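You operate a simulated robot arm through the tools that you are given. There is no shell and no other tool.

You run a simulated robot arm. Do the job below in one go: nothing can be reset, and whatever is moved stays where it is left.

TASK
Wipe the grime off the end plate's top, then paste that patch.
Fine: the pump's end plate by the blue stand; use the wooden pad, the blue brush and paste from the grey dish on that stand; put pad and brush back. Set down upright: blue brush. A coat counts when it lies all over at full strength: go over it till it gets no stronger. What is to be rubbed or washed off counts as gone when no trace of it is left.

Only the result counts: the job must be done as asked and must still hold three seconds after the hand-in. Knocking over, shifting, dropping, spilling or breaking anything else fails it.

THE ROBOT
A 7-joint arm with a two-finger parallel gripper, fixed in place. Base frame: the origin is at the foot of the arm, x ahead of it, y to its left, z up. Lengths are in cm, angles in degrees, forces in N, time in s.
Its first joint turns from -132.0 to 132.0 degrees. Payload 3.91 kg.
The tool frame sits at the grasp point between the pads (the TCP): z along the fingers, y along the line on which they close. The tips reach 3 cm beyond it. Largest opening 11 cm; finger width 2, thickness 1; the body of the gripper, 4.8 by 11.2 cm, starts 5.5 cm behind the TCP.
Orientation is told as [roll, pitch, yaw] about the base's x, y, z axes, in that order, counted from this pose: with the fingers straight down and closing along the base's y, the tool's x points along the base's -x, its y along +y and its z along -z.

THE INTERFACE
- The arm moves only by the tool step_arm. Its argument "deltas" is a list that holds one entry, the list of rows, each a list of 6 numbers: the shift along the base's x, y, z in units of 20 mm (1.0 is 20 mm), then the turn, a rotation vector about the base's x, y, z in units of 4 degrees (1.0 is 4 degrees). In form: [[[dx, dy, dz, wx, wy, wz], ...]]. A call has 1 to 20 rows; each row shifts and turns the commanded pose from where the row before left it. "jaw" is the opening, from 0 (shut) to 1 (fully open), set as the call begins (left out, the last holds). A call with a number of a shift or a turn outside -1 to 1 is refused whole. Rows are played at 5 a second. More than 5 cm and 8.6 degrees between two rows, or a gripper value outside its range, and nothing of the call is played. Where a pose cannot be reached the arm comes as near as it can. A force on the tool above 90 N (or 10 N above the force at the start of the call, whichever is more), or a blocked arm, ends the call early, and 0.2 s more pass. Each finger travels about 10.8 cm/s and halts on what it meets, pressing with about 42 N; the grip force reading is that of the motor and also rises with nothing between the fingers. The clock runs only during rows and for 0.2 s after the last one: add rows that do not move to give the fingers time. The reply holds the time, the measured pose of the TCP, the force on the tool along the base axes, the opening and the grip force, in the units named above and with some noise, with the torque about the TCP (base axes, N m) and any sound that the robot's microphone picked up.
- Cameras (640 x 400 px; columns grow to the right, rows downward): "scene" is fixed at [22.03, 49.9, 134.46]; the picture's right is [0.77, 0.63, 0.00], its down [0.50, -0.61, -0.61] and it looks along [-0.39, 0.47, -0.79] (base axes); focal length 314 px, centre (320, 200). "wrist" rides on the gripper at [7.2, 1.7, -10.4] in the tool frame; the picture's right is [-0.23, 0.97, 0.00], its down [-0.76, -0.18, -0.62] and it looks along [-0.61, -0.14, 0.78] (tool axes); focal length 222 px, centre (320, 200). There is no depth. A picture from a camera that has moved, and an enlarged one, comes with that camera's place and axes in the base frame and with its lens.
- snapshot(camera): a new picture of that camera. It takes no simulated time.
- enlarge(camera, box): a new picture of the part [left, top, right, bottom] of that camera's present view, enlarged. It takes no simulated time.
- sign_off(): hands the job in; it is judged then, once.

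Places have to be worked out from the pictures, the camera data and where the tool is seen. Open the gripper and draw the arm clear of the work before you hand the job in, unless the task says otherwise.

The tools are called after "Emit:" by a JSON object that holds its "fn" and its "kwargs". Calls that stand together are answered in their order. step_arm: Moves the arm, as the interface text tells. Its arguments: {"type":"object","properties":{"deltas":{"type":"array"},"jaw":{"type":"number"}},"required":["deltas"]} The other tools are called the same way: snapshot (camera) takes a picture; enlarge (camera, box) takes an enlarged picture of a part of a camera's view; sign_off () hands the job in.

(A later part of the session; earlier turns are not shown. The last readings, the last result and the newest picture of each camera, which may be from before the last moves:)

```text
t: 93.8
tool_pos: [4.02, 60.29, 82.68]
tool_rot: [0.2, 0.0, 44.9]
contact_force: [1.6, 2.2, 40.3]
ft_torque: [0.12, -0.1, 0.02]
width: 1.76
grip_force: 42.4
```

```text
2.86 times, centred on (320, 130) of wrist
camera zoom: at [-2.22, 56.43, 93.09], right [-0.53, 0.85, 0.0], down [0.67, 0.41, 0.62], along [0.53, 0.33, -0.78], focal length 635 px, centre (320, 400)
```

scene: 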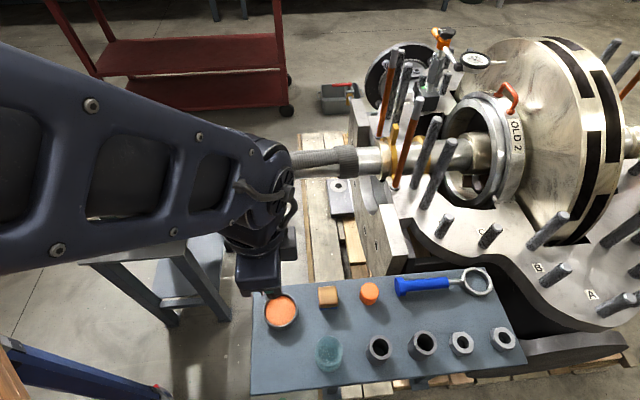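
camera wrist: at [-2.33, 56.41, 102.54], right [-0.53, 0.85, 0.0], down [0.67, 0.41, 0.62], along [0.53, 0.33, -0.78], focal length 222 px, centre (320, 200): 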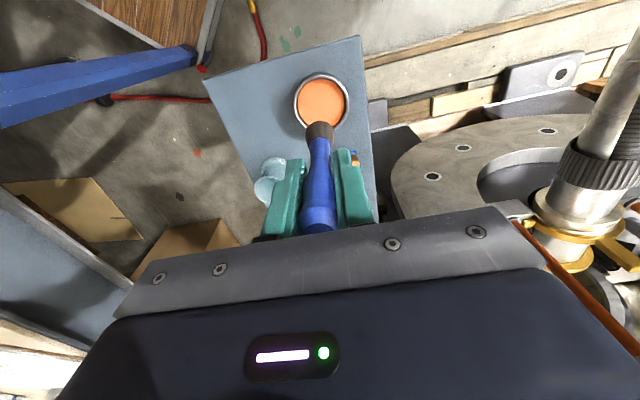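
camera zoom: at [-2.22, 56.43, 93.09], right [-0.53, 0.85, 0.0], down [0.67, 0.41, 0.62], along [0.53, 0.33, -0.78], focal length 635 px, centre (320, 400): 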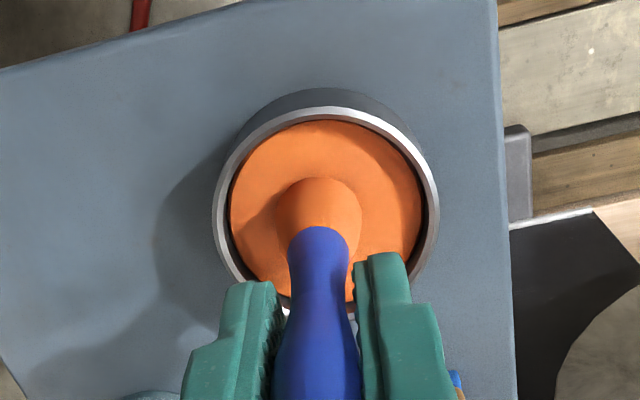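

The bristles have turned orange, so the brush is loaded; the contact was 40 N, so I back off right away and lift.

Emit:
{"fn": "step_arm", "kwargs": {"deltas": [[[0, 0, 0.15, 0, 0, 0], [0, 0, 0.3, 0, 0, 0], [0, 0, 0, 0, 0, 0], [0, 0, 0.6, 0, 0, 0], [0, 0, 0.8, 0, 0, 0], [0, 0, 0.8, 0, 0, 0], [0, 0, 0.8, 0, 0, 0], [0, 0, 0.8, 0, 0, 0], [0, 0, 0.4, 0, 0, 0], [0, 0, 0, 0, 0, 0]]]}}

Emit:
{"fn": "enlarge", "kwargs": {"camera": "wrist", "box": [200, 60, 440, 240]}}

Emit:
{"fn": "enlarge", "kwargs": {"camera": "scene", "box": [230, 240, 390, 380]}}

```text
t: 96.0
tool_pos: [4.16, 60.38, 92.04]
tool_rot: [0.1, 0.0, 44.9]
contact_force: [0.2, 0.5, 0.0]
ft_torque: [-0.01, -0.02, 0.02]
width: 1.71
grip_force: 42.1
```

```text
2.22 times, centred on (320, 150) of wrist
camera zoom: at [-2.11, 56.43, 102.48], right [-0.53, 0.85, 0.0], down [0.67, 0.41, 0.62], along [0.53, 0.33, -0.78], focal length 494 px, centre (320, 311)
```

zoom: 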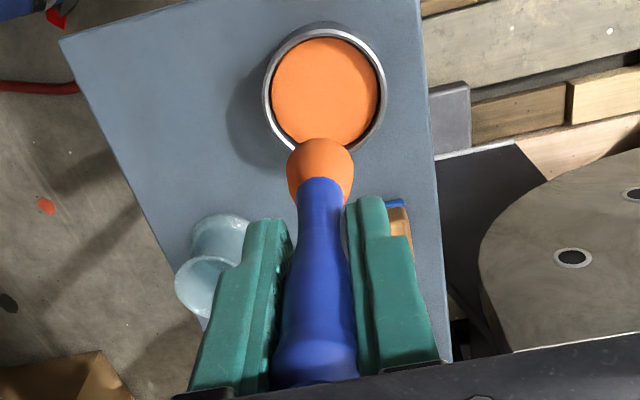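

```text
2.86 times, centred on (310, 310) of scene
camera zoom: at [22.03, 49.9, 134.46], right [0.77, 0.63, 0.0], down [0.5, -0.61, -0.61], along [-0.39, 0.47, -0.79], focal length 899 px, centre (349, -114)
```

zoom: 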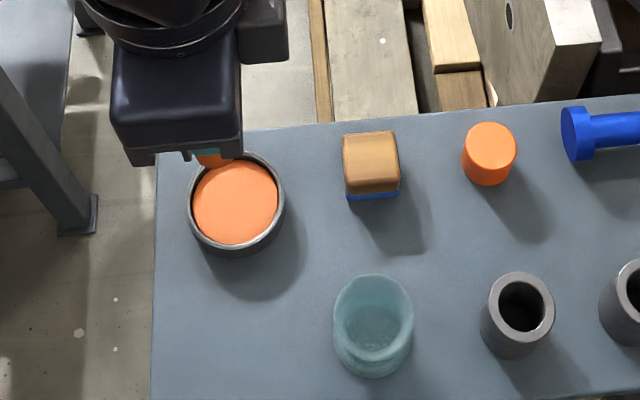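

The brush is loaded and still straight in the grip, though it slid up a few millimetres. I carry it at height to above the patch.

Emit:
{"fn": "step_arm", "kwargs": {"deltas": [[[0.2, 0.5, 0, 0, 0, 0], [0.2, 0.9, 0, 0, 0, 0], [0.2, 0.9, 0, 0, 0, 0], [0.2, 0.9, 0, 0, 0, 0], [0.2, 0.9, 0, 0, 0, 0], [0.2, 0.9, 0, 0, 0, 0], [0.2, 0.9, 0, 0, 0, 0], [0.2, 0.9, 0, 0, 0, 0], [0.2, 0.9, 0, 0, 0, 0], [0.2, 0.9, 0, 0, 0, 0], [0.2, 0.9, 0, 0, 0, 0], [0.2, 0.9, 0, 0, 0, 0], [0.2, 0.9, 0, 0, 0, 0], [0.2, 0.9, 0, 0, 0, 0], [0.2, 0.9, 0, 0, 0, 0], [0.2, 0.9, 0, 0, 0, 0], [0.1, 0.9, 0, 0, 0, 0], [0, 0.4, 0, 0, 0, 0], [0, 0, 0, 0, 0, 0]]]}}

Emit:
{"fn": "snapshot", "kwargs": {"camera": "wrist"}}

Emit:
{"fn": "enlarge", "kwargs": {"camera": "wrist", "box": [200, 60, 440, 240]}}

```text
t: 100.0
tool_pos: [10.39, 90.97, 91.86]
tool_rot: [0.1, 0.0, 45.0]
contact_force: [0.7, -0.8, -0.7]
ft_torque: [-0.02, -0.02, 0.0]
width: 1.73
grip_force: 42.0
```

```text
taken
camera wrist: at [4.22, 87.03, 102.35], right [-0.53, 0.85, 0.0], down [0.67, 0.41, 0.62], along [0.53, 0.33, -0.78], focal length 222 px, centre (320, 200)
```

wrist: 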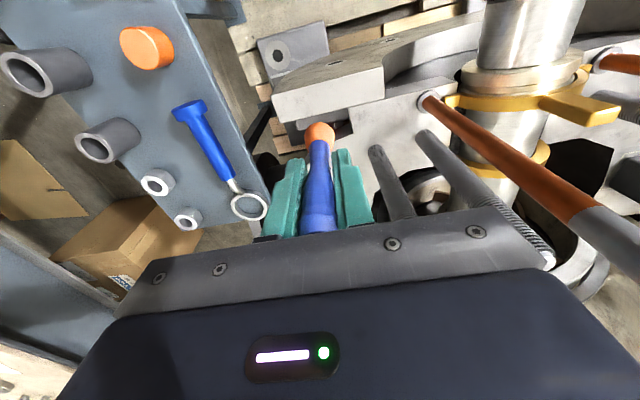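

```text
2.22 times, centred on (320, 150) of wrist
camera zoom: at [4.22, 87.03, 102.35], right [-0.53, 0.85, 0.0], down [0.67, 0.41, 0.62], along [0.53, 0.33, -0.78], focal length 494 px, centre (320, 311)
```

zoom: 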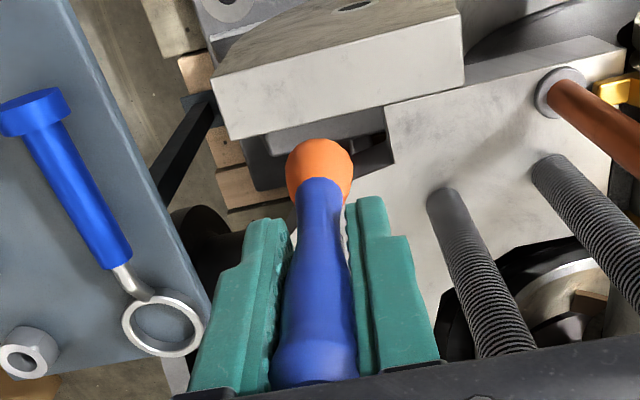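

No drips are visible and the brush is still upright. I descend over the middle of the patch to just above the surface.

Emit:
{"fn": "step_arm", "kwargs": {"deltas": [[[-0.05, -0.05, -0.6, 0, 0, 0], [0, 0, -0.8, 0, 0, 0], [0, 0, -0.8, 0, 0, 0], [0, 0, -0.8, 0, 0, 0], [0, 0, -0.8, 0, 0, 0], [0, 0, -0.8, 0, 0, 0], [0, 0, -0.6, 0, 0, 0], [0, 0, -0.4, 0, 0, 0], [0, 0, -0.2, 0, 0, 0], [0, 0, 0, 0, 0, 0]]]}}

Emit:
{"fn": "enlarge", "kwargs": {"camera": "wrist", "box": [200, 60, 440, 240]}}

```text
t: 102.2
tool_pos: [10.54, 90.87, 80.45]
tool_rot: [0.1, -0.1, 44.9]
contact_force: [0.1, 0.0, -0.9]
ft_torque: [-0.01, 0.01, 0.0]
width: 1.74
grip_force: 41.9
```

```text
2.22 times, centred on (320, 150) of wrist
camera zoom: at [4.25, 86.96, 90.8], right [-0.53, 0.85, 0.0], down [0.67, 0.41, 0.62], along [0.53, 0.33, -0.78], focal length 494 px, centre (320, 311)
```

zoom: 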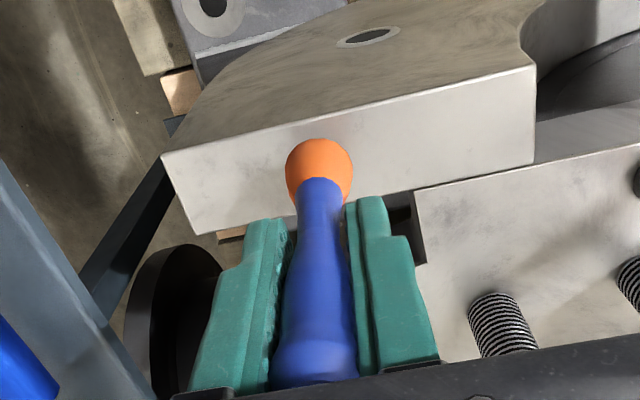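

The bristles are just above the plate's middle. I lower in small steps until contact.

Emit:
{"fn": "step_arm", "kwargs": {"deltas": [[[0, 0, -0.1, 0, 0, 0], [0, 0, -0.1, 0, 0, 0], [0, 0, 0, 0, 0, 0]]]}}

Emit:
{"fn": "step_arm", "kwargs": {"deltas": [[[0, 0, -0.1, 0, 0, 0], [0, 0, 0, 0, 0, 0]]]}}

```text
t: 103.0
tool_pos: [10.47, 90.72, 80.02]
tool_rot: [0.0, 0.0, 44.8]
contact_force: [0.2, -0.2, -0.1]
ft_torque: [-0.03, 0.02, 0.0]
width: 1.73
grip_force: 42.0
```

```text
t: 103.6
tool_pos: [10.52, 90.72, 79.71]
tool_rot: [0.0, 0.0, 44.8]
contact_force: [-0.7, -0.7, -0.1]
ft_torque: [0.02, 0.0, -0.01]
width: 1.75
grip_force: 42.1
```

Emit:
{"fn": "step_arm", "kwargs": {"deltas": [[[0, 0, -0.07, 0, 0, 0], [0, 0, 0, 0, 0, 0]]]}}

Emit:
{"fn": "step_arm", "kwargs": {"deltas": [[[0, 0, -0.05, 0, 0, 0], [0, 0, 0, 0, 0, 0]]]}}

Emit:
{"fn": "enlarge", "kwargs": {"camera": "wrist", "box": [240, 80, 400, 200]}}

```text
t: 104.2
tool_pos: [10.71, 90.9, 79.65]
tool_rot: [0.0, 0.0, 44.9]
contact_force: [0.0, 0.4, 0.0]
ft_torque: [-0.03, 0.0, -0.02]
width: 1.76
grip_force: 42.2
```

```text
t: 104.8
tool_pos: [10.54, 90.91, 79.43]
tool_rot: [0.0, 0.0, 44.8]
contact_force: [1.0, 0.3, 0.5]
ft_torque: [0.0, 0.01, 0.03]
width: 1.74
grip_force: 42.0
```

```text
3.33 times, centred on (320, 140) of wrist
camera zoom: at [4.32, 86.96, 89.97], right [-0.53, 0.85, 0.0], down [0.67, 0.41, 0.62], along [0.53, 0.33, -0.78], focal length 740 px, centre (320, 400)
```

zoom: 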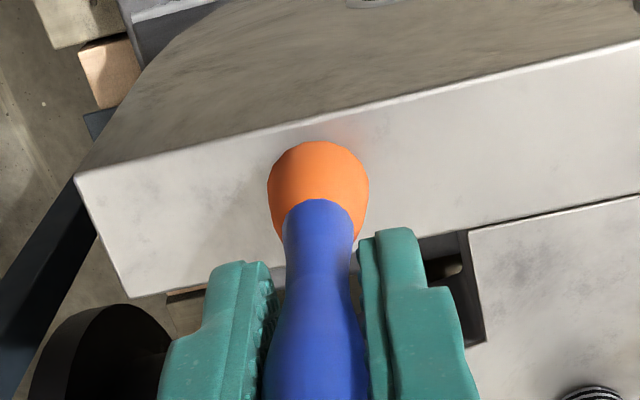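

No contact yet at z ≈ 79.45. I continue down by 1 mm steps.

Emit:
{"fn": "step_arm", "kwargs": {"deltas": [[[0, 0, -0.05, 0, 0, 0], [0, 0, 0, 0, 0, 0]]]}}

Emit:
{"fn": "step_arm", "kwargs": {"deltas": [[[0, 0, -0.05, 0, 0, 0], [0, 0, 0, 0, 0, 0]]]}}

```text
t: 105.4
tool_pos: [10.57, 90.85, 79.49]
tool_rot: [-0.1, 0.0, 44.9]
contact_force: [0.8, 0.2, -0.4]
ft_torque: [-0.01, -0.01, 0.01]
width: 1.74
grip_force: 41.9
```

```text
t: 106.0
tool_pos: [10.49, 90.79, 79.38]
tool_rot: [0.0, 0.0, 45.0]
contact_force: [0.6, 0.7, 0.1]
ft_torque: [-0.04, 0.0, -0.01]
width: 1.75
grip_force: 41.6
```

Still nothing at about 79.35. I keep stepping.

Emit:
{"fn": "step_arm", "kwargs": {"deltas": [[[0, 0, -0.05, 0, 0, 0], [0, 0, 0, 0, 0, 0]]]}}

Emit:
{"fn": "step_arm", "kwargs": {"deltas": [[[0, 0, -0.05, 0, 0, 0], [0, 0, 0, 0, 0, 0]]]}}

Emit:
{"fn": "enlarge", "kwargs": {"camera": "wrist", "box": [280, 90, 360, 170]}}

```text
t: 106.6
tool_pos: [10.59, 90.97, 79.32]
tool_rot: [0.0, 0.0, 44.9]
contact_force: [-0.3, -0.6, -0.1]
ft_torque: [0.02, -0.01, 0.01]
width: 1.75
grip_force: 42.4
```

```text
t: 107.2
tool_pos: [10.54, 90.8, 79.33]
tool_rot: [0.0, 0.0, 44.9]
contact_force: [1.2, 0.1, 2.3]
ft_torque: [0.04, 0.0, -0.02]
width: 1.75
grip_force: 42.7
```

```text
5.00 times, centred on (320, 130) of wrist
camera zoom: at [4.29, 86.93, 89.61], right [-0.53, 0.85, 0.0], down [0.67, 0.41, 0.62], along [0.53, 0.33, -0.78], focal length 1111 px, centre (320, 550)
```

zoom: 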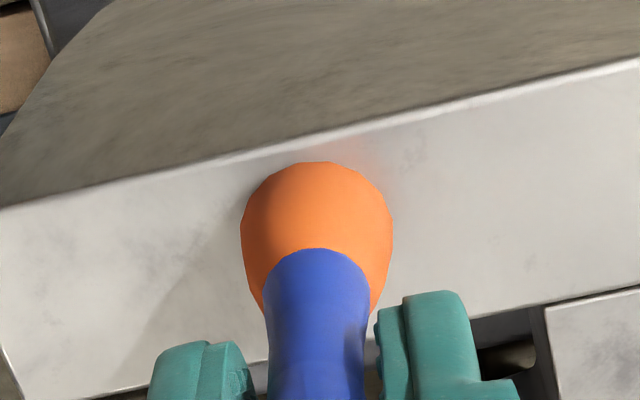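

Contact begins (2.3 N). I press a touch more and stroke toward the far end of the patch.

Emit:
{"fn": "step_arm", "kwargs": {"deltas": [[[0, 0, -0.03, 0, 0, 0], [-0.15, 0.15, 0, 0, 0, 0], [-0.15, 0.15, 0, 0, 0, 0], [-0.15, 0.15, 0, 0, 0, 0], [-0.15, 0.15, 0, 0, 0, 0], [-0.15, 0.15, 0, 0, 0, 0], [-0.15, 0.15, 0, 0, 0, 0], [-0.15, 0.15, 0, 0, 0, 0], [-0.15, 0.15, 0, 0, 0, 0], [0, 0, 0, 0, 0, 0]]]}}

Emit:
{"fn": "enlarge", "kwargs": {"camera": "wrist", "box": [200, 80, 440, 220]}}

```text
t: 109.4
tool_pos: [8.2, 93.29, 79.17]
tool_rot: [0.1, 0.1, 44.9]
contact_force: [3.9, -2.3, 18.5]
ft_torque: [-0.07, -0.27, 0.01]
width: 1.76
grip_force: 41.9
```

```text
2.67 times, centred on (320, 150) of wrist
camera zoom: at [1.9, 89.3, 89.58], right [-0.53, 0.85, 0.0], down [0.67, 0.41, 0.62], along [0.53, 0.33, -0.78], focal length 592 px, centre (320, 333)
```

zoom: 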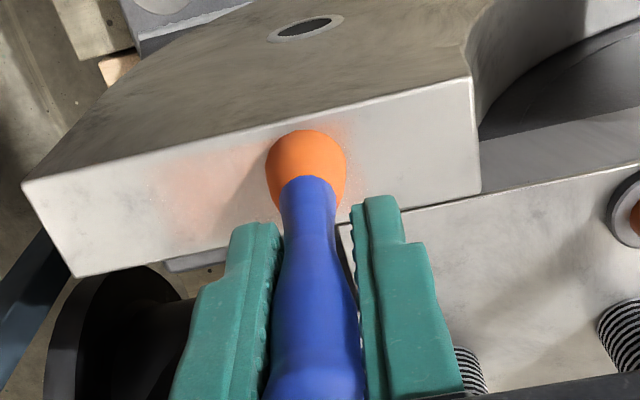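

A faint orange coat appears; force is 18 N, so I ease slightly and go on with a long stroke toward the front along the near-edge lane.

Emit:
{"fn": "step_arm", "kwargs": {"deltas": [[[-0.09, -0.09, 0.03, 0, 0, 0], [0.15, -0.15, 0, 0, 0, 0], [0.15, -0.15, 0, 0, 0, 0], [0.15, -0.15, 0, 0, 0, 0], [0.15, -0.15, 0, 0, 0, 0], [0.15, -0.15, 0, 0, 0, 0], [0.15, -0.15, 0, 0, 0, 0], [0.15, -0.15, 0, 0, 0, 0], [0.15, -0.15, 0, 0, 0, 0], [0.15, -0.15, 0, 0, 0, 0], [0.15, -0.15, 0, 0, 0, 0], [0.15, -0.15, 0, 0, 0, 0], [0.15, -0.15, 0, 0, 0, 0], [0.15, -0.15, 0, 0, 0, 0], [0.15, -0.15, 0, 0, 0, 0], [0.15, -0.15, 0, 0, 0, 0], [0.15, -0.15, 0, 0, 0, 0], [0.15, -0.15, 0, 0, 0, 0], [0, 0, 0, 0, 0, 0]]]}}

Emit:
{"fn": "enlarge", "kwargs": {"camera": "wrist", "box": [200, 80, 440, 220]}}

```text
t: 113.4
tool_pos: [12.91, 87.96, 79.15]
tool_rot: [0.0, 0.1, 44.9]
contact_force: [0.0, -0.3, -0.1]
ft_torque: [-0.01, 0.03, -0.01]
width: 1.76
grip_force: 42.0
```

```text
2.67 times, centred on (320, 150) of wrist
camera zoom: at [6.73, 84.02, 89.55], right [-0.53, 0.85, 0.0], down [0.67, 0.41, 0.62], along [0.53, 0.33, -0.78], focal length 592 px, centre (320, 333)
```

zoom: 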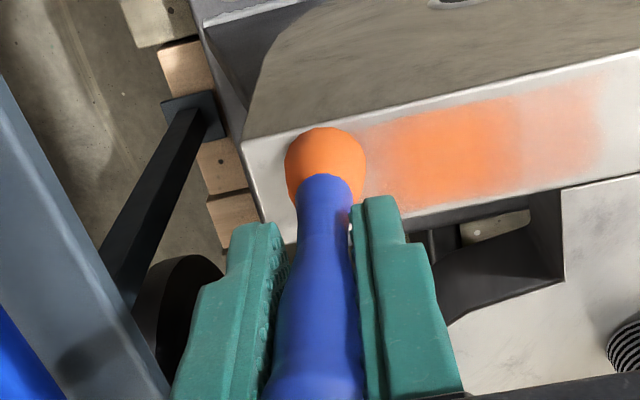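

The paste shows strongly in the middle and fainter at the ends; the brush lost contact near the front. I lower slightly until it presses again.

Emit:
{"fn": "step_arm", "kwargs": {"deltas": [[[0, 0, -0.05, 0, 0, 0], [0, 0, 0, 0, 0, 0]]]}}

Emit:
{"fn": "step_arm", "kwargs": {"deltas": [[[0, 0, -0.04, 0, 0, 0], [0, 0, 0, 0, 0, 0]]]}}

```text
t: 114.0
tool_pos: [12.98, 87.92, 79.11]
tool_rot: [0.0, 0.0, 44.9]
contact_force: [-1.6, 0.0, 5.7]
ft_torque: [-0.04, 0.09, 0.0]
width: 1.75
grip_force: 41.7
```

```text
t: 114.6
tool_pos: [12.96, 87.88, 79.06]
tool_rot: [0.0, -0.1, 44.9]
contact_force: [-1.2, 0.8, 13.4]
ft_torque: [0.0, 0.09, 0.02]
width: 1.76
grip_force: 42.2
```

The force is 13 N now. I swap to the pump-side lane and stroke back along the whole length.

Emit:
{"fn": "step_arm", "kwargs": {"deltas": [[[0.1, -0.1, 0, 0, 0, 0], [0.14, 0.14, 0, 0, 0, 0], [0.14, 0.14, 0, 0, 0, 0], [0.14, 0.14, 0, 0, 0, 0], [-0.15, 0.15, 0, 0, 0, 0], [-0.15, 0.15, 0, 0, 0, 0], [-0.15, 0.15, 0, 0, 0, 0], [-0.15, 0.15, 0, 0, 0, 0], [-0.15, 0.15, 0, 0, 0, 0], [-0.15, 0.15, 0, 0, 0, 0], [-0.15, 0.15, 0, 0, 0, 0], [-0.15, 0.15, 0, 0, 0, 0], [-0.15, 0.15, 0, 0, 0, 0], [0, 0, 0, 0, 0, 0]]]}}

Emit:
{"fn": "step_arm", "kwargs": {"deltas": [[[-0.15, 0.15, 0, 0, 0, 0], [-0.15, 0.15, 0, 0, 0, 0], [-0.15, 0.15, 0, 0, 0, 0], [-0.15, 0.15, 0, 0, 0, 0], [-0.15, 0.15, 0, 0, 0, 0], [-0.15, 0.15, 0, 0, 0, 0], [-0.15, 0.15, 0, 0, 0, 0], [-0.15, 0.15, 0, 0, 0, 0], [-0.15, 0.15, 0, 0, 0, 0], [0, 0, 0, 0, 0, 0]]]}}

Emit:
{"fn": "enlarge", "kwargs": {"camera": "wrist", "box": [200, 80, 440, 220]}}

```text
t: 117.6
tool_pos: [11.39, 91.29, 79.08]
tool_rot: [0.0, 0.0, 44.8]
contact_force: [1.8, -2.2, 12.1]
ft_torque: [-0.12, -0.18, -0.02]
width: 1.75
grip_force: 42.0
```

```text
t: 119.8
tool_pos: [8.7, 93.95, 78.87]
tool_rot: [0.0, -0.1, 44.9]
contact_force: [3.2, -1.2, 11.0]
ft_torque: [-0.02, -0.18, 0.0]
width: 1.76
grip_force: 42.3
```

```text
2.67 times, centred on (320, 150) of wrist
camera zoom: at [2.47, 90.04, 89.41], right [-0.53, 0.85, 0.0], down [0.67, 0.41, 0.62], along [0.53, 0.33, -0.78], focal length 592 px, centre (320, 333)
```

zoom: 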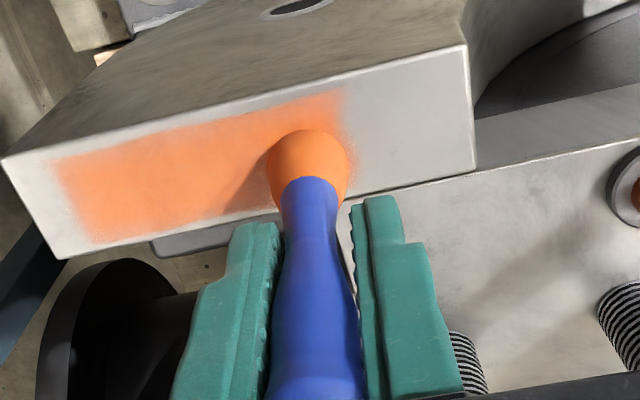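

The coat now lies over the full patch outline, fainter toward the ends. I cross at the far end to the near-edge lane and stroke back to the front.

Emit:
{"fn": "step_arm", "kwargs": {"deltas": [[[-0.12, 0.12, 0, 0, 0, 0], [-0.14, -0.14, 0, 0, 0, 0], [-0.14, -0.14, 0, 0, 0, 0], [-0.14, -0.14, 0, 0, 0, 0], [0.15, -0.15, 0, 0, 0, 0], [0.15, -0.15, 0, 0, 0, 0], [0.15, -0.15, 0, 0, 0, 0], [0.15, -0.15, 0, 0, 0, 0], [0.15, -0.15, 0, 0, 0, 0], [0.15, -0.15, 0, 0, 0, 0], [0.15, -0.15, 0, 0, 0, 0], [0.15, -0.15, 0, 0, 0, 0], [0.15, -0.15, 0, 0, 0, 0], [0, 0, 0, 0, 0, 0]]]}}

Emit:
{"fn": "step_arm", "kwargs": {"deltas": [[[0.15, -0.15, -0.01, 0, 0, 0], [0.15, -0.15, 0, 0, 0, 0], [0.15, -0.15, 0, 0, 0, 0], [0.15, -0.15, 0, 0, 0, 0], [0.15, -0.15, 0, 0, 0, 0], [0.15, -0.15, 0, 0, 0, 0], [0.15, -0.15, 0, 0, 0, 0], [0.15, -0.15, 0, 0, 0, 0], [0.15, -0.15, 0, 0, 0, 0], [0.15, -0.15, 0, 0, 0, 0], [0, 0, 0, 0, 0, 0]]]}}

Emit:
{"fn": "enlarge", "kwargs": {"camera": "wrist", "box": [200, 80, 440, 220]}}

```text
t: 122.8
tool_pos: [10.47, 90.7, 78.95]
tool_rot: [0.0, 0.0, 44.9]
contact_force: [-2.3, 2.8, 8.6]
ft_torque: [0.12, 0.09, -0.04]
width: 1.76
grip_force: 42.2
```

```text
t: 125.2
tool_pos: [13.4, 87.65, 78.98]
tool_rot: [0.1, 0.0, 44.8]
contact_force: [0.0, -0.9, -0.1]
ft_torque: [-0.01, 0.0, 0.0]
width: 1.73
grip_force: 41.5
```

```text
2.67 times, centred on (320, 150) of wrist
camera zoom: at [7.16, 83.75, 89.41], right [-0.53, 0.85, 0.0], down [0.67, 0.41, 0.62], along [0.53, 0.33, -0.78], focal length 592 px, centre (320, 333)
```

zoom: 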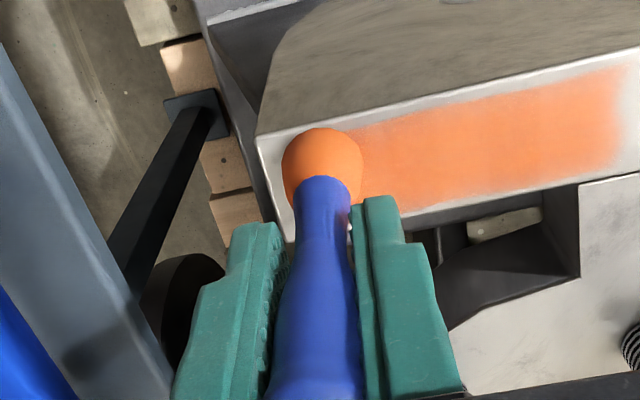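

The coverage is getting even; contact was lost again at the front. I lower a little and work the front end across both lanes.

Emit:
{"fn": "step_arm", "kwargs": {"deltas": [[[0, 0, -0.06, 0, 0, 0], [0, 0, -0.03, 0, 0, 0], [0, 0, 0, 0, 0, 0]]]}}

Emit:
{"fn": "step_arm", "kwargs": {"deltas": [[[0.1, -0.1, 0, 0, 0, 0], [0.1, 0.1, 0, 0, 0, 0], [0.1, 0.1, 0, 0, 0, 0], [0.1, 0.1, 0, 0, 0, 0], [0.1, 0.1, 0, 0, 0, 0], [-0.15, 0.15, 0, 0, 0, 0], [-0.15, 0.15, 0, 0, 0, 0], [-0.15, 0.15, 0, 0, 0, 0], [-0.15, 0.15, 0, 0, 0, 0], [-0.1, -0.1, 0, 0, 0, 0], [-0.1, -0.1, 0, 0, 0, 0], [0.15, -0.15, 0, 0, 0, 0], [0.15, -0.15, 0, 0, 0, 0], [0.15, -0.15, 0, 0, 0, 0], [0.15, -0.15, 0, 0, 0, 0], [0, 0, 0, 0, 0, 0]]]}}

Emit:
{"fn": "enlarge", "kwargs": {"camera": "wrist", "box": [200, 80, 440, 220]}}

```text
t: 126.0
tool_pos: [13.3, 87.69, 78.89]
tool_rot: [0.2, -0.1, 44.9]
contact_force: [0.9, 1.1, 6.6]
ft_torque: [0.06, -0.07, 0.04]
width: 1.74
grip_force: 42.5
```

```text
t: 129.4
tool_pos: [13.87, 87.78, 78.83]
tool_rot: [0.1, 0.1, 44.9]
contact_force: [-4.0, 3.9, 18.5]
ft_torque: [0.17, 0.33, -0.01]
width: 1.76
grip_force: 41.3
```

```text
2.67 times, centred on (320, 150) of wrist
camera zoom: at [7.66, 83.95, 89.22], right [-0.53, 0.85, 0.0], down [0.67, 0.41, 0.62], along [0.53, 0.33, -0.78], focal length 592 px, centre (320, 333)
```

zoom: 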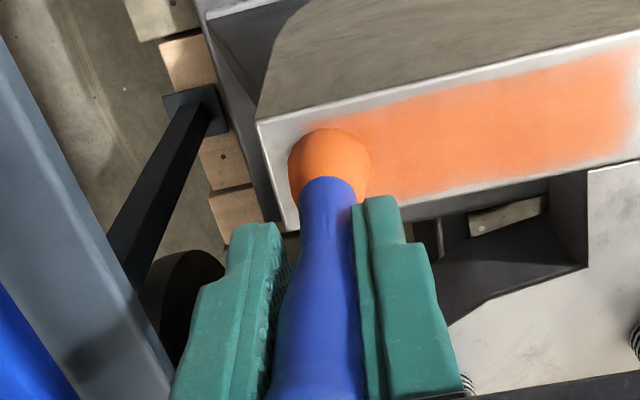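

The coat is getting stronger, and the brush leans slightly from the drag. I continue with another full loop: near lane to the far end, then pump-side lane back.

Emit:
{"fn": "step_arm", "kwargs": {"deltas": [[[-0.15, -0.15, 0.03, 0, 0, 0], [-0.1, -0.1, 0, 0, 0, 0], [-0.15, 0.15, 0, 0, 0, 0], [-0.15, 0.15, 0, 0, 0, 0], [-0.15, 0.15, 0, 0, 0, 0], [-0.15, 0.15, 0, 0, 0, 0], [-0.15, 0.15, 0, 0, 0, 0], [-0.15, 0.15, 0, 0, 0, 0], [-0.15, 0.15, 0, 0, 0, 0], [-0.15, 0.15, 0, 0, 0, 0], [-0.15, 0.15, 0, 0, 0, 0], [-0.15, 0.15, 0, 0, 0, 0], [-0.15, 0.15, 0, 0, 0, 0], [-0.15, 0.15, 0, 0, 0, 0], [-0.15, 0.15, 0, 0, 0, 0], [-0.15, 0.15, 0, 0, 0, 0], [-0.15, 0.15, 0, 0, 0, 0], [-0.15, 0.15, 0, 0, 0, 0], [-0.15, 0.15, 0, 0, 0, 0], [0, 0, 0, 0, 0, 0]]]}}

Emit:
{"fn": "enlarge", "kwargs": {"camera": "wrist", "box": [200, 80, 440, 220]}}

```text
t: 133.6
tool_pos: [8.22, 92.51, 78.99]
tool_rot: [0.0, 0.0, 45.0]
contact_force: [-0.5, -0.1, 0.3]
ft_torque: [0.0, 0.02, -0.02]
width: 1.7
grip_force: 41.7
```

```text
2.67 times, centred on (320, 150) of wrist
camera zoom: at [1.99, 88.62, 89.22], right [-0.53, 0.85, 0.0], down [0.67, 0.41, 0.62], along [0.53, 0.33, -0.78], focal length 592 px, centre (320, 333)
```

zoom: 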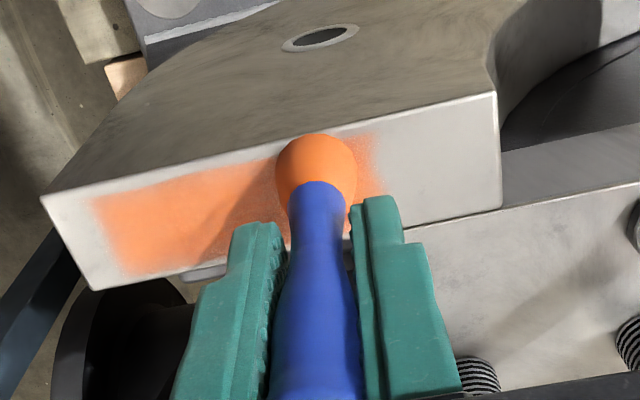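

Contact is lost because the brush has slid up a little in the grip. I lower gently to about 6–10 N and carry on with lighter pressure.

Emit:
{"fn": "step_arm", "kwargs": {"deltas": [[[0, 0, -0.04, 0, 0, 0], [0, 0, 0, 0, 0, 0]]]}}

Emit:
{"fn": "step_arm", "kwargs": {"deltas": [[[0, 0, -0.03, 0, 0, 0], [0, 0, 0, 0, 0, 0]]]}}

```text
t: 134.2
tool_pos: [8.32, 92.51, 78.8]
tool_rot: [0.0, 0.1, 44.9]
contact_force: [-0.6, -0.4, 0.9]
ft_torque: [0.03, -0.01, -0.02]
width: 1.71
grip_force: 42.0
```

```text
t: 134.8
tool_pos: [8.33, 92.6, 78.89]
tool_rot: [0.1, 0.1, 44.9]
contact_force: [-0.6, -0.1, 5.1]
ft_torque: [0.0, -0.02, 0.0]
width: 1.71
grip_force: 42.6
```

The force is 5 N. I cover the far end across its width and stroke back along the pump-side lane.

Emit:
{"fn": "step_arm", "kwargs": {"deltas": [[[-0.15, 0.15, -0.01, 0, 0, 0], [-0.15, 0.15, 0, 0, 0, 0], [-0.12, 0.12, 0, 0, 0, 0], [0.12, 0.12, 0, 0, 0, 0], [0.12, 0.12, 0, 0, 0, 0], [0.12, 0.12, 0, 0, 0, 0], [0.12, 0.12, 0, 0, 0, 0], [0.15, -0.15, 0, 0, 0, 0], [0.15, -0.15, 0, 0, 0, 0], [0.15, -0.15, 0, 0, 0, 0], [0.15, -0.15, 0, 0, 0, 0], [0.15, -0.15, 0, 0, 0, 0], [0.15, -0.15, 0, 0, 0, 0], [0.15, -0.15, 0, 0, 0, 0], [0, 0, 0, 0, 0, 0]]]}}

Emit:
{"fn": "step_arm", "kwargs": {"deltas": [[[0.15, -0.15, -0.02, 0, 0, 0], [0.15, -0.15, 0, 0, 0, 0], [0.15, -0.15, 0, 0, 0, 0], [0.15, -0.15, -0.02, 0, 0, 0], [0.15, -0.15, 0, 0, 0, 0], [0.15, -0.15, 0, 0, 0, 0], [0.15, -0.15, -0.02, 0, 0, 0], [0.15, -0.15, 0, 0, 0, 0], [0.15, -0.15, 0, 0, 0, 0], [0.15, -0.15, 0, 0, 0, 0], [0.15, -0.15, 0, 0, 0, 0], [0.15, -0.15, 0, 0, 0, 0], [0, 0, 0, 0, 0, 0]]]}}

Emit:
{"fn": "enlarge", "kwargs": {"camera": "wrist", "box": [200, 80, 440, 220]}}

```text
t: 138.0
tool_pos: [10.62, 92.13, 78.8]
tool_rot: [0.0, -0.1, 44.8]
contact_force: [-1.4, 1.1, 8.6]
ft_torque: [-0.03, 0.1, 0.01]
width: 1.73
grip_force: 42.0
```

```text
t: 140.8
tool_pos: [14.25, 88.64, 78.75]
tool_rot: [0.1, 0.0, 44.9]
contact_force: [-7.9, 5.5, 33.0]
ft_torque: [0.24, 0.49, 0.01]
width: 1.79
grip_force: 41.9
```

```text
2.67 times, centred on (320, 150) of wrist
camera zoom: at [7.9, 84.66, 89.06], right [-0.53, 0.85, 0.0], down [0.67, 0.41, 0.62], along [0.53, 0.33, -0.78], focal length 592 px, centre (320, 333)
```

zoom: 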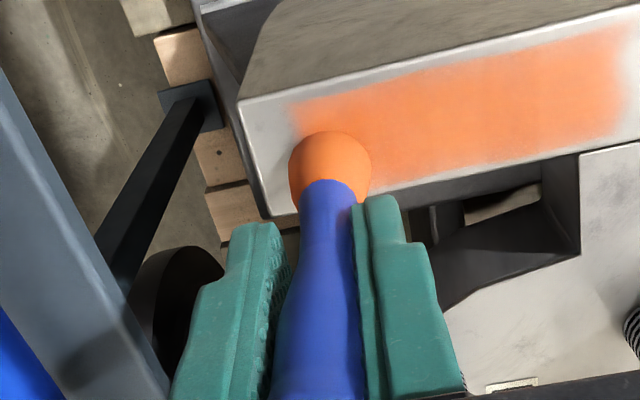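

The force rose to 33 N, so I raise off right away and lift to inspect the coat and the brush.

Emit:
{"fn": "step_arm", "kwargs": {"deltas": [[[0, 0, 0.15, 0, 0, 0], [0, 0, 0.5, 0, 0, 0], [0, 0, 0.8, 0, 0, 0], [0, 0, 0.8, 0, 0, 0], [0, 0, 0.8, 0, 0, 0], [0, 0, 0.8, 0, 0, 0], [0, 0, 0.8, 0, 0, 0], [0, 0, 0, 0, 0, 0]]]}}

Emit:
{"fn": "snapshot", "kwargs": {"camera": "wrist"}}

Emit:
{"fn": "enlarge", "kwargs": {"camera": "wrist", "box": [240, 60, 420, 180]}}

Emit:
{"fn": "enlarge", "kwargs": {"camera": "wrist", "box": [200, 60, 440, 240]}}

```text
t: 142.6
tool_pos: [14.29, 88.56, 87.89]
tool_rot: [0.0, 0.0, 45.0]
contact_force: [-0.4, -0.2, -1.2]
ft_torque: [0.04, 0.0, 0.0]
width: 1.71
grip_force: 42.3
```

```text
taken
camera wrist: at [7.91, 84.63, 98.33], right [-0.53, 0.85, 0.0], down [0.67, 0.41, 0.62], along [0.53, 0.33, -0.78], focal length 222 px, centre (320, 200)
```

wrist: 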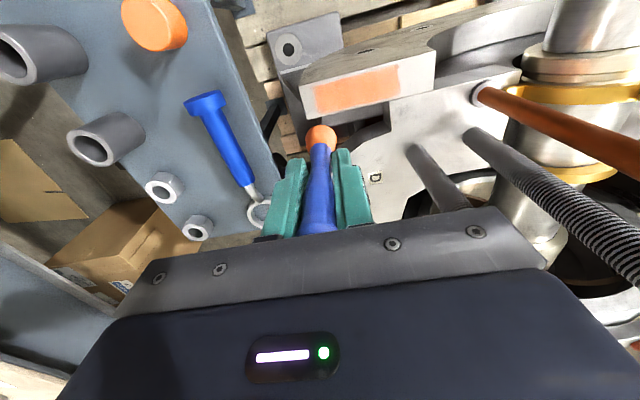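

```text
3.33 times, centred on (330, 120) of wrist
camera zoom: at [7.91, 84.63, 98.33], right [-0.53, 0.85, 0.0], down [0.67, 0.41, 0.62], along [0.53, 0.33, -0.78], focal length 740 px, centre (287, 467)
```

zoom: 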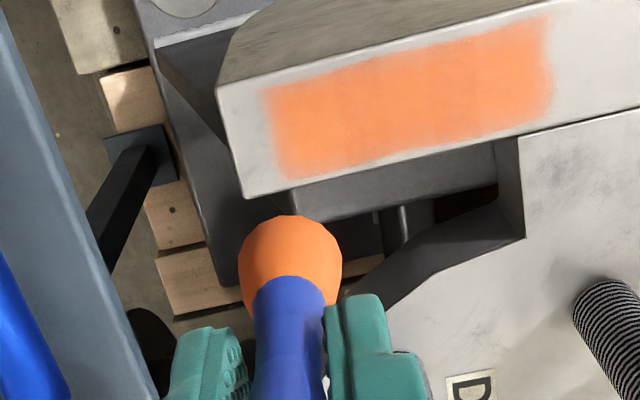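

```text
2.22 times, centred on (320, 150) of wrist
camera zoom: at [7.91, 84.63, 98.33], right [-0.53, 0.85, 0.0], down [0.67, 0.41, 0.62], along [0.53, 0.33, -0.78], focal length 494 px, centre (320, 311)
```

zoom: 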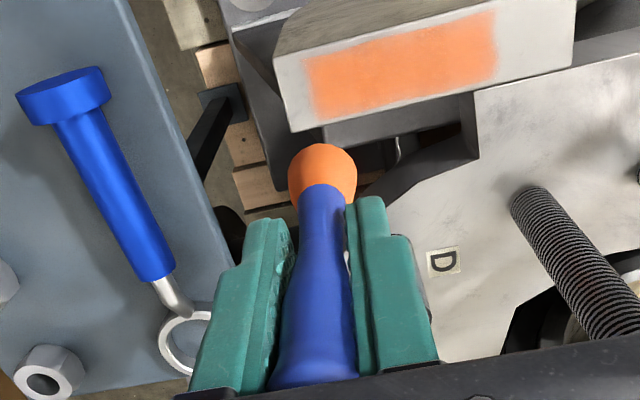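

The coat covers the whole patch outline. I'll zoom in closely to judge evenness.

Emit:
{"fn": "enlarge", "kwargs": {"camera": "wrist", "box": [300, 55, 410, 125]}}

Emit:
{"fn": "enlarge", "kwargs": {"camera": "scene", "box": [370, 190, 430, 270]}}

```text
5.71 times, centred on (355, 90) of wrist
camera zoom: at [7.91, 84.63, 98.33], right [-0.53, 0.85, 0.0], down [0.67, 0.41, 0.62], along [0.53, 0.33, -0.78], focal length 1269 px, centre (120, 829)
```

zoom: 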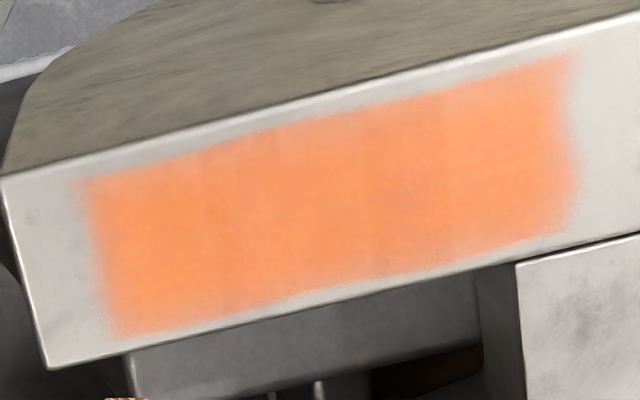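

```text
5.00 times, centred on (400, 230) of scene
camera zoom: at [22.03, 49.9, 134.46], right [0.77, 0.63, 0.0], down [0.5, -0.61, -0.61], along [-0.39, 0.47, -0.79], focal length 1572 px, centre (-80, 50)
```

zoom: 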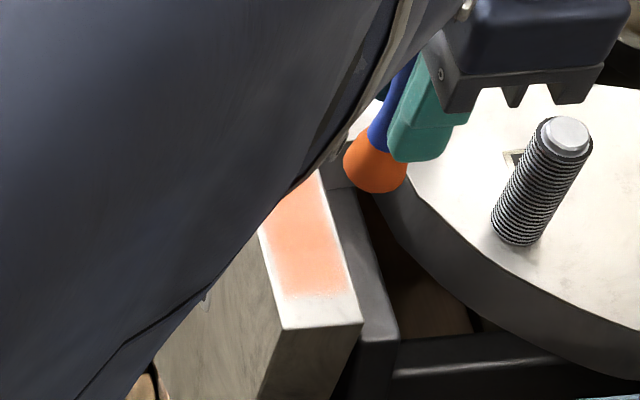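

The coat is nearly even but looks a bit lighter along the near edge and at the far end. I go back down for further passes with light pressure.

Emit:
{"fn": "step_arm", "kwargs": {"deltas": [[[0, 0, -0.7, 0, 0, 0], [0, 0, -0.8, 0, 0, 0], [0, 0, -0.8, 0, 0, 0], [0, 0, -0.8, 0, 0, 0], [0, 0, -0.7, 0, 0, 0], [0, 0, -0.4, 0, 0, 0], [0, 0, -0.2, 0, 0, 0], [0, 0, 0, 0, 0, 0]]]}}

Emit:
{"fn": "step_arm", "kwargs": {"deltas": [[[0, 0, -0.05, 0, 0, 0], [0, 0, -0.04, 0, 0, 0], [0, 0, 0, 0, 0, 0]]]}}

```text
t: 144.4
tool_pos: [14.2, 88.7, 79.06]
tool_rot: [0.0, 0.0, 44.9]
contact_force: [0.0, 0.1, -0.2]
ft_torque: [-0.01, 0.02, 0.0]
width: 1.72
grip_force: 42.6
```

```text
t: 145.2
tool_pos: [14.14, 88.55, 78.85]
tool_rot: [0.0, -0.1, 45.0]
contact_force: [-0.6, -0.4, -0.7]
ft_torque: [0.04, -0.01, 0.03]
width: 1.72
grip_force: 42.0
```

Emit:
{"fn": "step_arm", "kwargs": {"deltas": [[[0, 0, -0.05, 0, 0, 0], [0, 0, 0, 0, 0, 0]]]}}

Emit:
{"fn": "step_arm", "kwargs": {"deltas": [[[0, 0, -0.03, 0, 0, 0], [0, 0, 0, 0, 0, 0]]]}}

```text
t: 145.8
tool_pos: [14.1, 88.55, 78.86]
tool_rot: [0.0, 0.0, 44.9]
contact_force: [-0.1, 0.7, 0.7]
ft_torque: [-0.01, -0.01, 0.02]
width: 1.72
grip_force: 41.6
```

```text
t: 146.4
tool_pos: [14.12, 88.58, 78.74]
tool_rot: [0.0, 0.0, 45.0]
contact_force: [0.0, -0.1, -0.1]
ft_torque: [-0.01, -0.01, 0.01]
width: 1.72
grip_force: 42.0
```

No contact yet at about 78.7. I step down further in 0.6–0.8 mm increments.

Emit:
{"fn": "step_arm", "kwargs": {"deltas": [[[0, 0, -0.04, 0, 0, 0], [0, 0, 0, 0, 0, 0]]]}}

Emit:
{"fn": "step_arm", "kwargs": {"deltas": [[[0, 0, -0.04, 0, 0, 0], [0, 0, 0, 0, 0, 0]]]}}

Emit:
{"fn": "enlarge", "kwargs": {"camera": "wrist", "box": [240, 80, 400, 200]}}

```text
t: 147.0
tool_pos: [14.07, 88.56, 78.69]
tool_rot: [0.1, -0.1, 44.8]
contact_force: [-0.1, -0.3, 0.2]
ft_torque: [0.01, 0.0, 0.0]
width: 1.72
grip_force: 42.2
```

```text
t: 147.6
tool_pos: [14.16, 88.56, 78.69]
tool_rot: [0.1, 0.1, 44.8]
contact_force: [-0.2, -0.7, 5.5]
ft_torque: [-0.03, 0.08, 0.02]
width: 1.72
grip_force: 42.4
```

```text
3.33 times, centred on (320, 140) of wrist
camera zoom: at [7.86, 84.65, 89.07], right [-0.53, 0.85, 0.0], down [0.67, 0.41, 0.62], along [0.53, 0.33, -0.78], focal length 740 px, centre (320, 400)
```

zoom: 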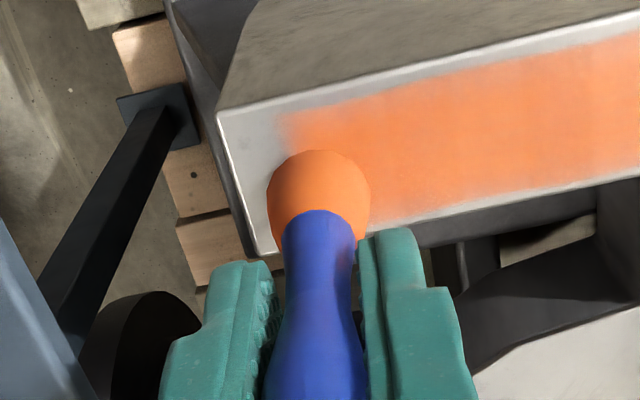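

Contact at 5.5 N. I stroke along the pump-side lane to the far end, raising very slightly on the way to hold the force.

Emit:
{"fn": "step_arm", "kwargs": {"deltas": [[[0.05, 0.05, 0, 0, 0, 0], [-0.15, 0.15, 0, 0, 0, 0], [-0.15, 0.15, 0, 0, 0, 0], [-0.15, 0.15, 0, 0, 0, 0], [-0.15, 0.15, 0.01, 0, 0, 0], [-0.15, 0.15, 0, 0, 0, 0], [-0.15, 0.15, 0, 0, 0, 0], [-0.15, 0.15, 0, 0, 0, 0], [-0.15, 0.15, 0, 0, 0, 0], [-0.15, 0.15, 0, 0, 0, 0], [0, 0, 0, 0, 0, 0]]]}}

Emit:
{"fn": "step_arm", "kwargs": {"deltas": [[[-0.15, 0.15, 0, 0, 0, 0], [-0.15, 0.15, 0, 0, 0, 0], [-0.15, 0.15, 0, 0, 0, 0], [-0.15, 0.15, 0, 0, 0, 0], [-0.15, 0.15, 0, 0, 0, 0], [-0.15, 0.15, 0, 0, 0, 0], [-0.15, 0.15, 0, 0, 0, 0], [-0.15, 0.15, 0, 0, 0, 0], [-0.15, 0.15, 0, 0, 0, 0], [-0.15, 0.15, 0, 0, 0, 0], [0, 0, 0, 0, 0, 0]]]}}

Emit:
{"fn": "enlarge", "kwargs": {"camera": "wrist", "box": [200, 80, 440, 220]}}

```text
t: 150.0
tool_pos: [11.48, 91.4, 78.68]
tool_rot: [0.1, 0.0, 44.9]
contact_force: [4.7, -2.2, 18.2]
ft_torque: [-0.13, -0.25, 0.01]
width: 1.83
grip_force: 41.8
```

```text
t: 152.4
tool_pos: [8.62, 94.4, 78.54]
tool_rot: [0.1, 0.0, 44.9]
contact_force: [2.8, -2.2, 15.0]
ft_torque: [-0.08, -0.12, 0.02]
width: 1.83
grip_force: 41.8
```

```text
2.67 times, centred on (320, 150) of wrist
camera zoom: at [2.31, 90.48, 89.02], right [-0.53, 0.85, 0.0], down [0.67, 0.41, 0.62], along [0.53, 0.33, -0.78], focal length 592 px, centre (320, 333)
```

zoom: 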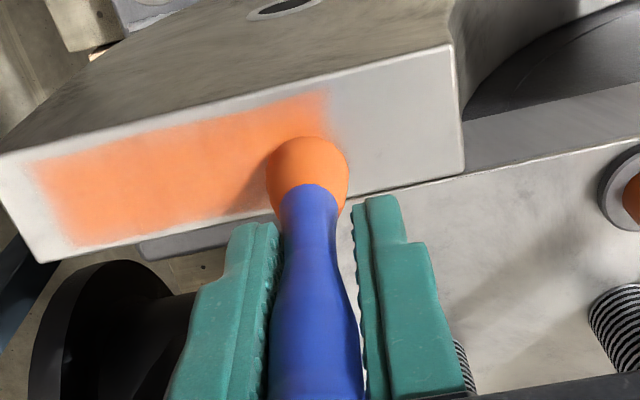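

The coat gets stronger. At the far end I cross to the near lane and stroke back.

Emit:
{"fn": "step_arm", "kwargs": {"deltas": [[[-0.14, -0.14, 0.02, 0, 0, 0], [-0.14, -0.14, 0, 0, 0, 0], [-0.14, -0.14, 0, 0, 0, 0], [-0.14, -0.14, 0, 0, 0, 0], [0.15, -0.15, 0, 0, 0, 0], [0.15, -0.15, 0, 0, 0, 0], [0.15, -0.15, 0, 0, 0, 0], [0.15, -0.15, 0, 0, 0, 0], [0.15, -0.15, 0, 0, 0, 0], [0.15, -0.15, 0, 0, 0, 0], [0, 0, 0, 0, 0, 0]]]}}

Emit:
{"fn": "enlarge", "kwargs": {"camera": "wrist", "box": [200, 80, 440, 220]}}

```text
t: 154.8
tool_pos: [9.12, 91.49, 78.73]
tool_rot: [0.0, 0.0, 44.9]
contact_force: [-0.1, 0.2, -1.1]
ft_torque: [0.0, 0.01, -0.02]
width: 1.79
grip_force: 41.9
```

```text
2.67 times, centred on (320, 150) of wrist
camera zoom: at [2.91, 87.59, 89.04], right [-0.53, 0.85, 0.0], down [0.67, 0.41, 0.62], along [0.53, 0.33, -0.78], focal length 592 px, centre (320, 333)
```

zoom: 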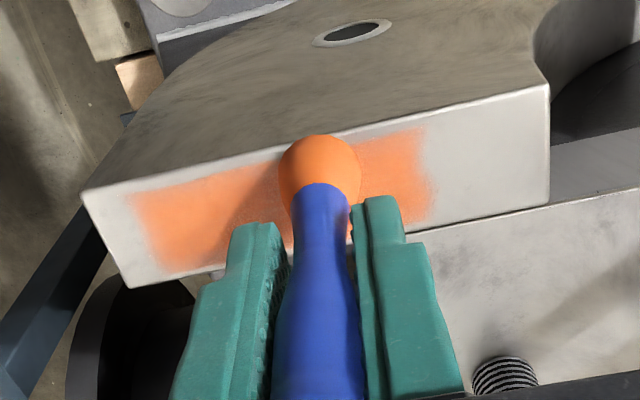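

Contact dropped when the direction changed, as the brush rocks slightly in the grip. I lower a touch and continue, going over the far end again first.

Emit:
{"fn": "step_arm", "kwargs": {"deltas": [[[0, 0, -0.05, 0, 0, 0], [0, 0, -0.02, 0, 0, 0], [0, 0, 0, 0, 0, 0]]]}}

Emit:
{"fn": "step_arm", "kwargs": {"deltas": [[[0, 0, -0.02, 0, 0, 0], [0, 0, 0, 0, 0, 0]]]}}

```text
t: 155.6
tool_pos: [9.21, 91.54, 78.53]
tool_rot: [0.0, 0.0, 44.9]
contact_force: [0.0, -0.1, 2.7]
ft_torque: [-0.03, 0.02, -0.05]
width: 1.76
grip_force: 42.1
```

```text
t: 156.2
tool_pos: [9.27, 91.54, 78.59]
tool_rot: [0.1, -0.1, 45.0]
contact_force: [-1.0, -1.1, 6.1]
ft_torque: [0.0, 0.05, -0.04]
width: 1.74
grip_force: 42.5
```

The force is 6 N. I go over the far end of the near lane, then return along it.

Emit:
{"fn": "step_arm", "kwargs": {"deltas": [[[-0.15, 0.15, 0, 0, 0, 0], [-0.15, 0.15, 0, 0, 0, 0], [-0.15, 0.15, 0, 0, 0, 0], [-0.15, 0.15, 0, 0, 0, 0], [-0.15, 0.15, 0, 0, 0, 0], [-0.12, 0.12, 0, 0, 0, 0], [0, 0, 0, 0, 0, 0]]]}}

Emit:
{"fn": "step_arm", "kwargs": {"deltas": [[[0.15, -0.15, -0.01, 0, 0, 0], [0.15, -0.15, -0.01, 0, 0, 0], [0.15, -0.15, -0.01, 0, 0, 0], [0.15, -0.15, 0, 0, 0, 0], [0.15, -0.15, 0, 0, 0, 0], [0.15, -0.15, 0, 0, 0, 0], [0.15, -0.15, 0, 0, 0, 0], [0.15, -0.15, 0, 0, 0, 0], [0.15, -0.15, 0, 0, 0, 0], [0, 0, 0, 0, 0, 0]]]}}

Emit:
{"fn": "enlarge", "kwargs": {"camera": "wrist", "box": [200, 80, 440, 220]}}

```text
t: 157.8
tool_pos: [7.43, 93.21, 78.56]
tool_rot: [0.2, 0.0, 44.9]
contact_force: [2.8, -1.8, 14.5]
ft_torque: [0.0, -0.14, -0.02]
width: 1.84
grip_force: 42.1
```

```text
t: 160.0
tool_pos: [10.12, 90.62, 78.47]
tool_rot: [0.1, 0.0, 44.9]
contact_force: [-5.3, 4.6, 23.2]
ft_torque: [0.13, 0.22, -0.01]
width: 1.79
grip_force: 41.9
```

```text
2.67 times, centred on (320, 150) of wrist
camera zoom: at [3.95, 86.55, 88.87], right [-0.53, 0.85, 0.0], down [0.67, 0.41, 0.62], along [0.53, 0.33, -0.78], focal length 592 px, centre (320, 333)
```

zoom: 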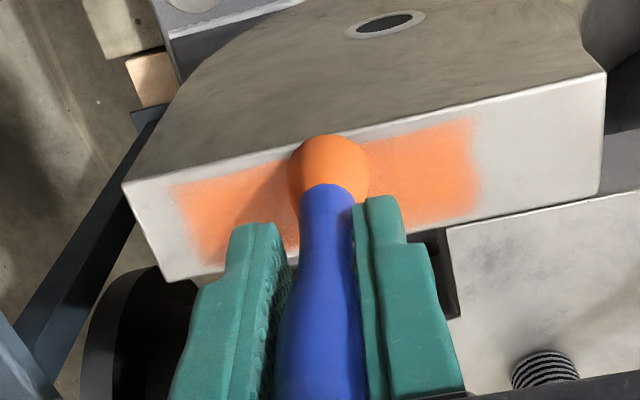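

The force is 23 N, so I ease up and finish the near lane to the front.

Emit:
{"fn": "step_arm", "kwargs": {"deltas": [[[0.15, -0.15, 0.03, 0, 0, 0], [0.15, -0.15, 0, 0, 0, 0], [0.15, -0.15, 0, 0, 0, 0], [0.15, -0.15, 0, 0, 0, 0], [0.15, -0.15, 0, 0, 0, 0], [0.15, -0.15, 0, 0, 0, 0], [0.15, -0.15, 0, 0, 0, 0], [0.15, -0.15, 0, 0, 0, 0], [0.15, -0.15, 0, 0, 0, 0], [0.15, -0.15, 0, 0, 0, 0], [0, 0, 0, 0, 0, 0]]]}}

Emit:
{"fn": "enlarge", "kwargs": {"camera": "wrist", "box": [200, 80, 440, 220]}}

```text
t: 162.4
tool_pos: [13.12, 87.48, 78.47]
tool_rot: [0.0, 0.0, 45.0]
contact_force: [-1.0, 1.4, 5.2]
ft_torque: [0.02, 0.08, 0.02]
width: 1.8
grip_force: 42.2
```

```text
2.67 times, centred on (320, 150) of wrist
camera zoom: at [6.93, 83.55, 88.89], right [-0.53, 0.85, 0.0], down [0.67, 0.41, 0.62], along [0.53, 0.33, -0.78], focal length 592 px, centre (320, 333)
```

zoom: 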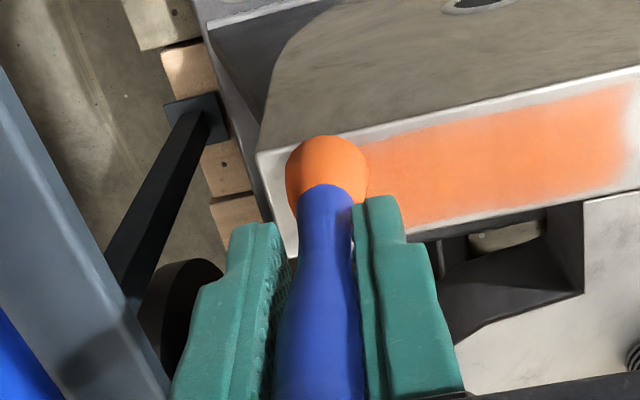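

Good at 5 N. Now a pass along the centre lane to the far end, then I'll lift and inspect.

Emit:
{"fn": "step_arm", "kwargs": {"deltas": [[[0.05, -0.05, 0, 0, 0, 0], [0.11, 0.11, 0, 0, 0, 0], [0.11, 0.11, 0, 0, 0, 0], [0.11, 0.11, 0, 0, 0, 0], [-0.15, 0.15, 0, 0, 0, 0], [-0.15, 0.15, 0, 0, 0, 0], [-0.15, 0.15, 0, 0, 0, 0], [-0.15, 0.15, 0, 0, 0, 0], [-0.15, 0.15, 0, 0, 0, 0], [-0.15, 0.15, 0, 0, 0, 0], [-0.15, 0.15, 0, 0, 0, 0], [-0.15, 0.15, 0, 0, 0, 0], [-0.15, 0.15, 0, 0, 0, 0], [-0.15, 0.15, 0, 0, 0, 0], [0, 0, 0, 0, 0, 0]]]}}

Emit:
{"fn": "step_arm", "kwargs": {"deltas": [[[-0.15, 0.15, 0.01, 0, 0, 0], [-0.15, 0.15, 0, 0, 0, 0], [-0.15, 0.15, 0, 0, 0, 0], [-0.15, 0.15, 0, 0, 0, 0], [-0.15, 0.15, 0, 0, 0, 0], [-0.15, 0.15, 0, 0, 0, 0], [-0.15, 0.15, 0, 0, 0, 0], [-0.15, 0.15, 0, 0, 0, 0], [-0.15, 0.15, 0, 0, 0, 0], [0, 0, 0, 0, 0, 0]]]}}

Emit:
{"fn": "step_arm", "kwargs": {"deltas": [[[0, 0, 0.2, 0, 0, 0], [0, 0, 0.6, 0, 0, 0], [0.1, -0.3, 0.8, 0, 0, 0], [0.1, -0.4, 0.8, 0, 0, 0], [0.1, -0.4, 0.8, 0, 0, 0], [0.1, -0.4, 0.8, 0, 0, 0], [0.1, -0.4, 0.8, 0, 0, 0], [0.1, -0.4, 0.8, 0, 0, 0], [0, -0.4, 0.6, 0, 0, 0], [0, -0.3, 0.3, 0, 0, 0], [0, 0, 0, 0, 0, 0]]]}}

Emit:
{"fn": "snapshot", "kwargs": {"camera": "wrist"}}

Emit:
{"fn": "snapshot", "kwargs": {"camera": "scene"}}

```text
t: 165.6
tool_pos: [10.81, 91.04, 78.48]
tool_rot: [0.1, 0.0, 45.0]
contact_force: [1.8, -0.2, 8.0]
ft_torque: [0.04, -0.09, -0.04]
width: 1.84
grip_force: 42.5
```

```text
t: 167.8
tool_pos: [8.29, 93.73, 78.42]
tool_rot: [0.0, 0.0, 44.9]
contact_force: [2.6, -2.3, 8.1]
ft_torque: [-0.04, -0.12, -0.01]
width: 1.85
grip_force: 42.0
```

```text
t: 170.2
tool_pos: [9.34, 87.68, 91.41]
tool_rot: [0.0, 0.0, 44.9]
contact_force: [0.4, 0.4, -0.1]
ft_torque: [0.03, 0.02, 0.0]
width: 1.83
grip_force: 41.5
```

```text
taken
camera wrist: at [3.09, 83.85, 101.93], right [-0.53, 0.85, 0.0], down [0.67, 0.41, 0.62], along [0.53, 0.33, -0.78], focal length 222 px, centre (320, 200)
```

wrist: 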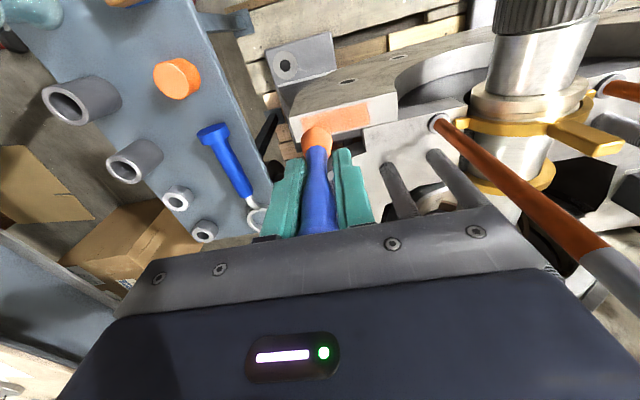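

```text
taken
```

scene: 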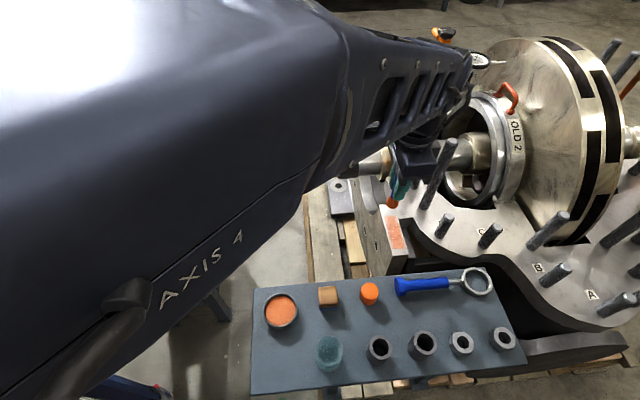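

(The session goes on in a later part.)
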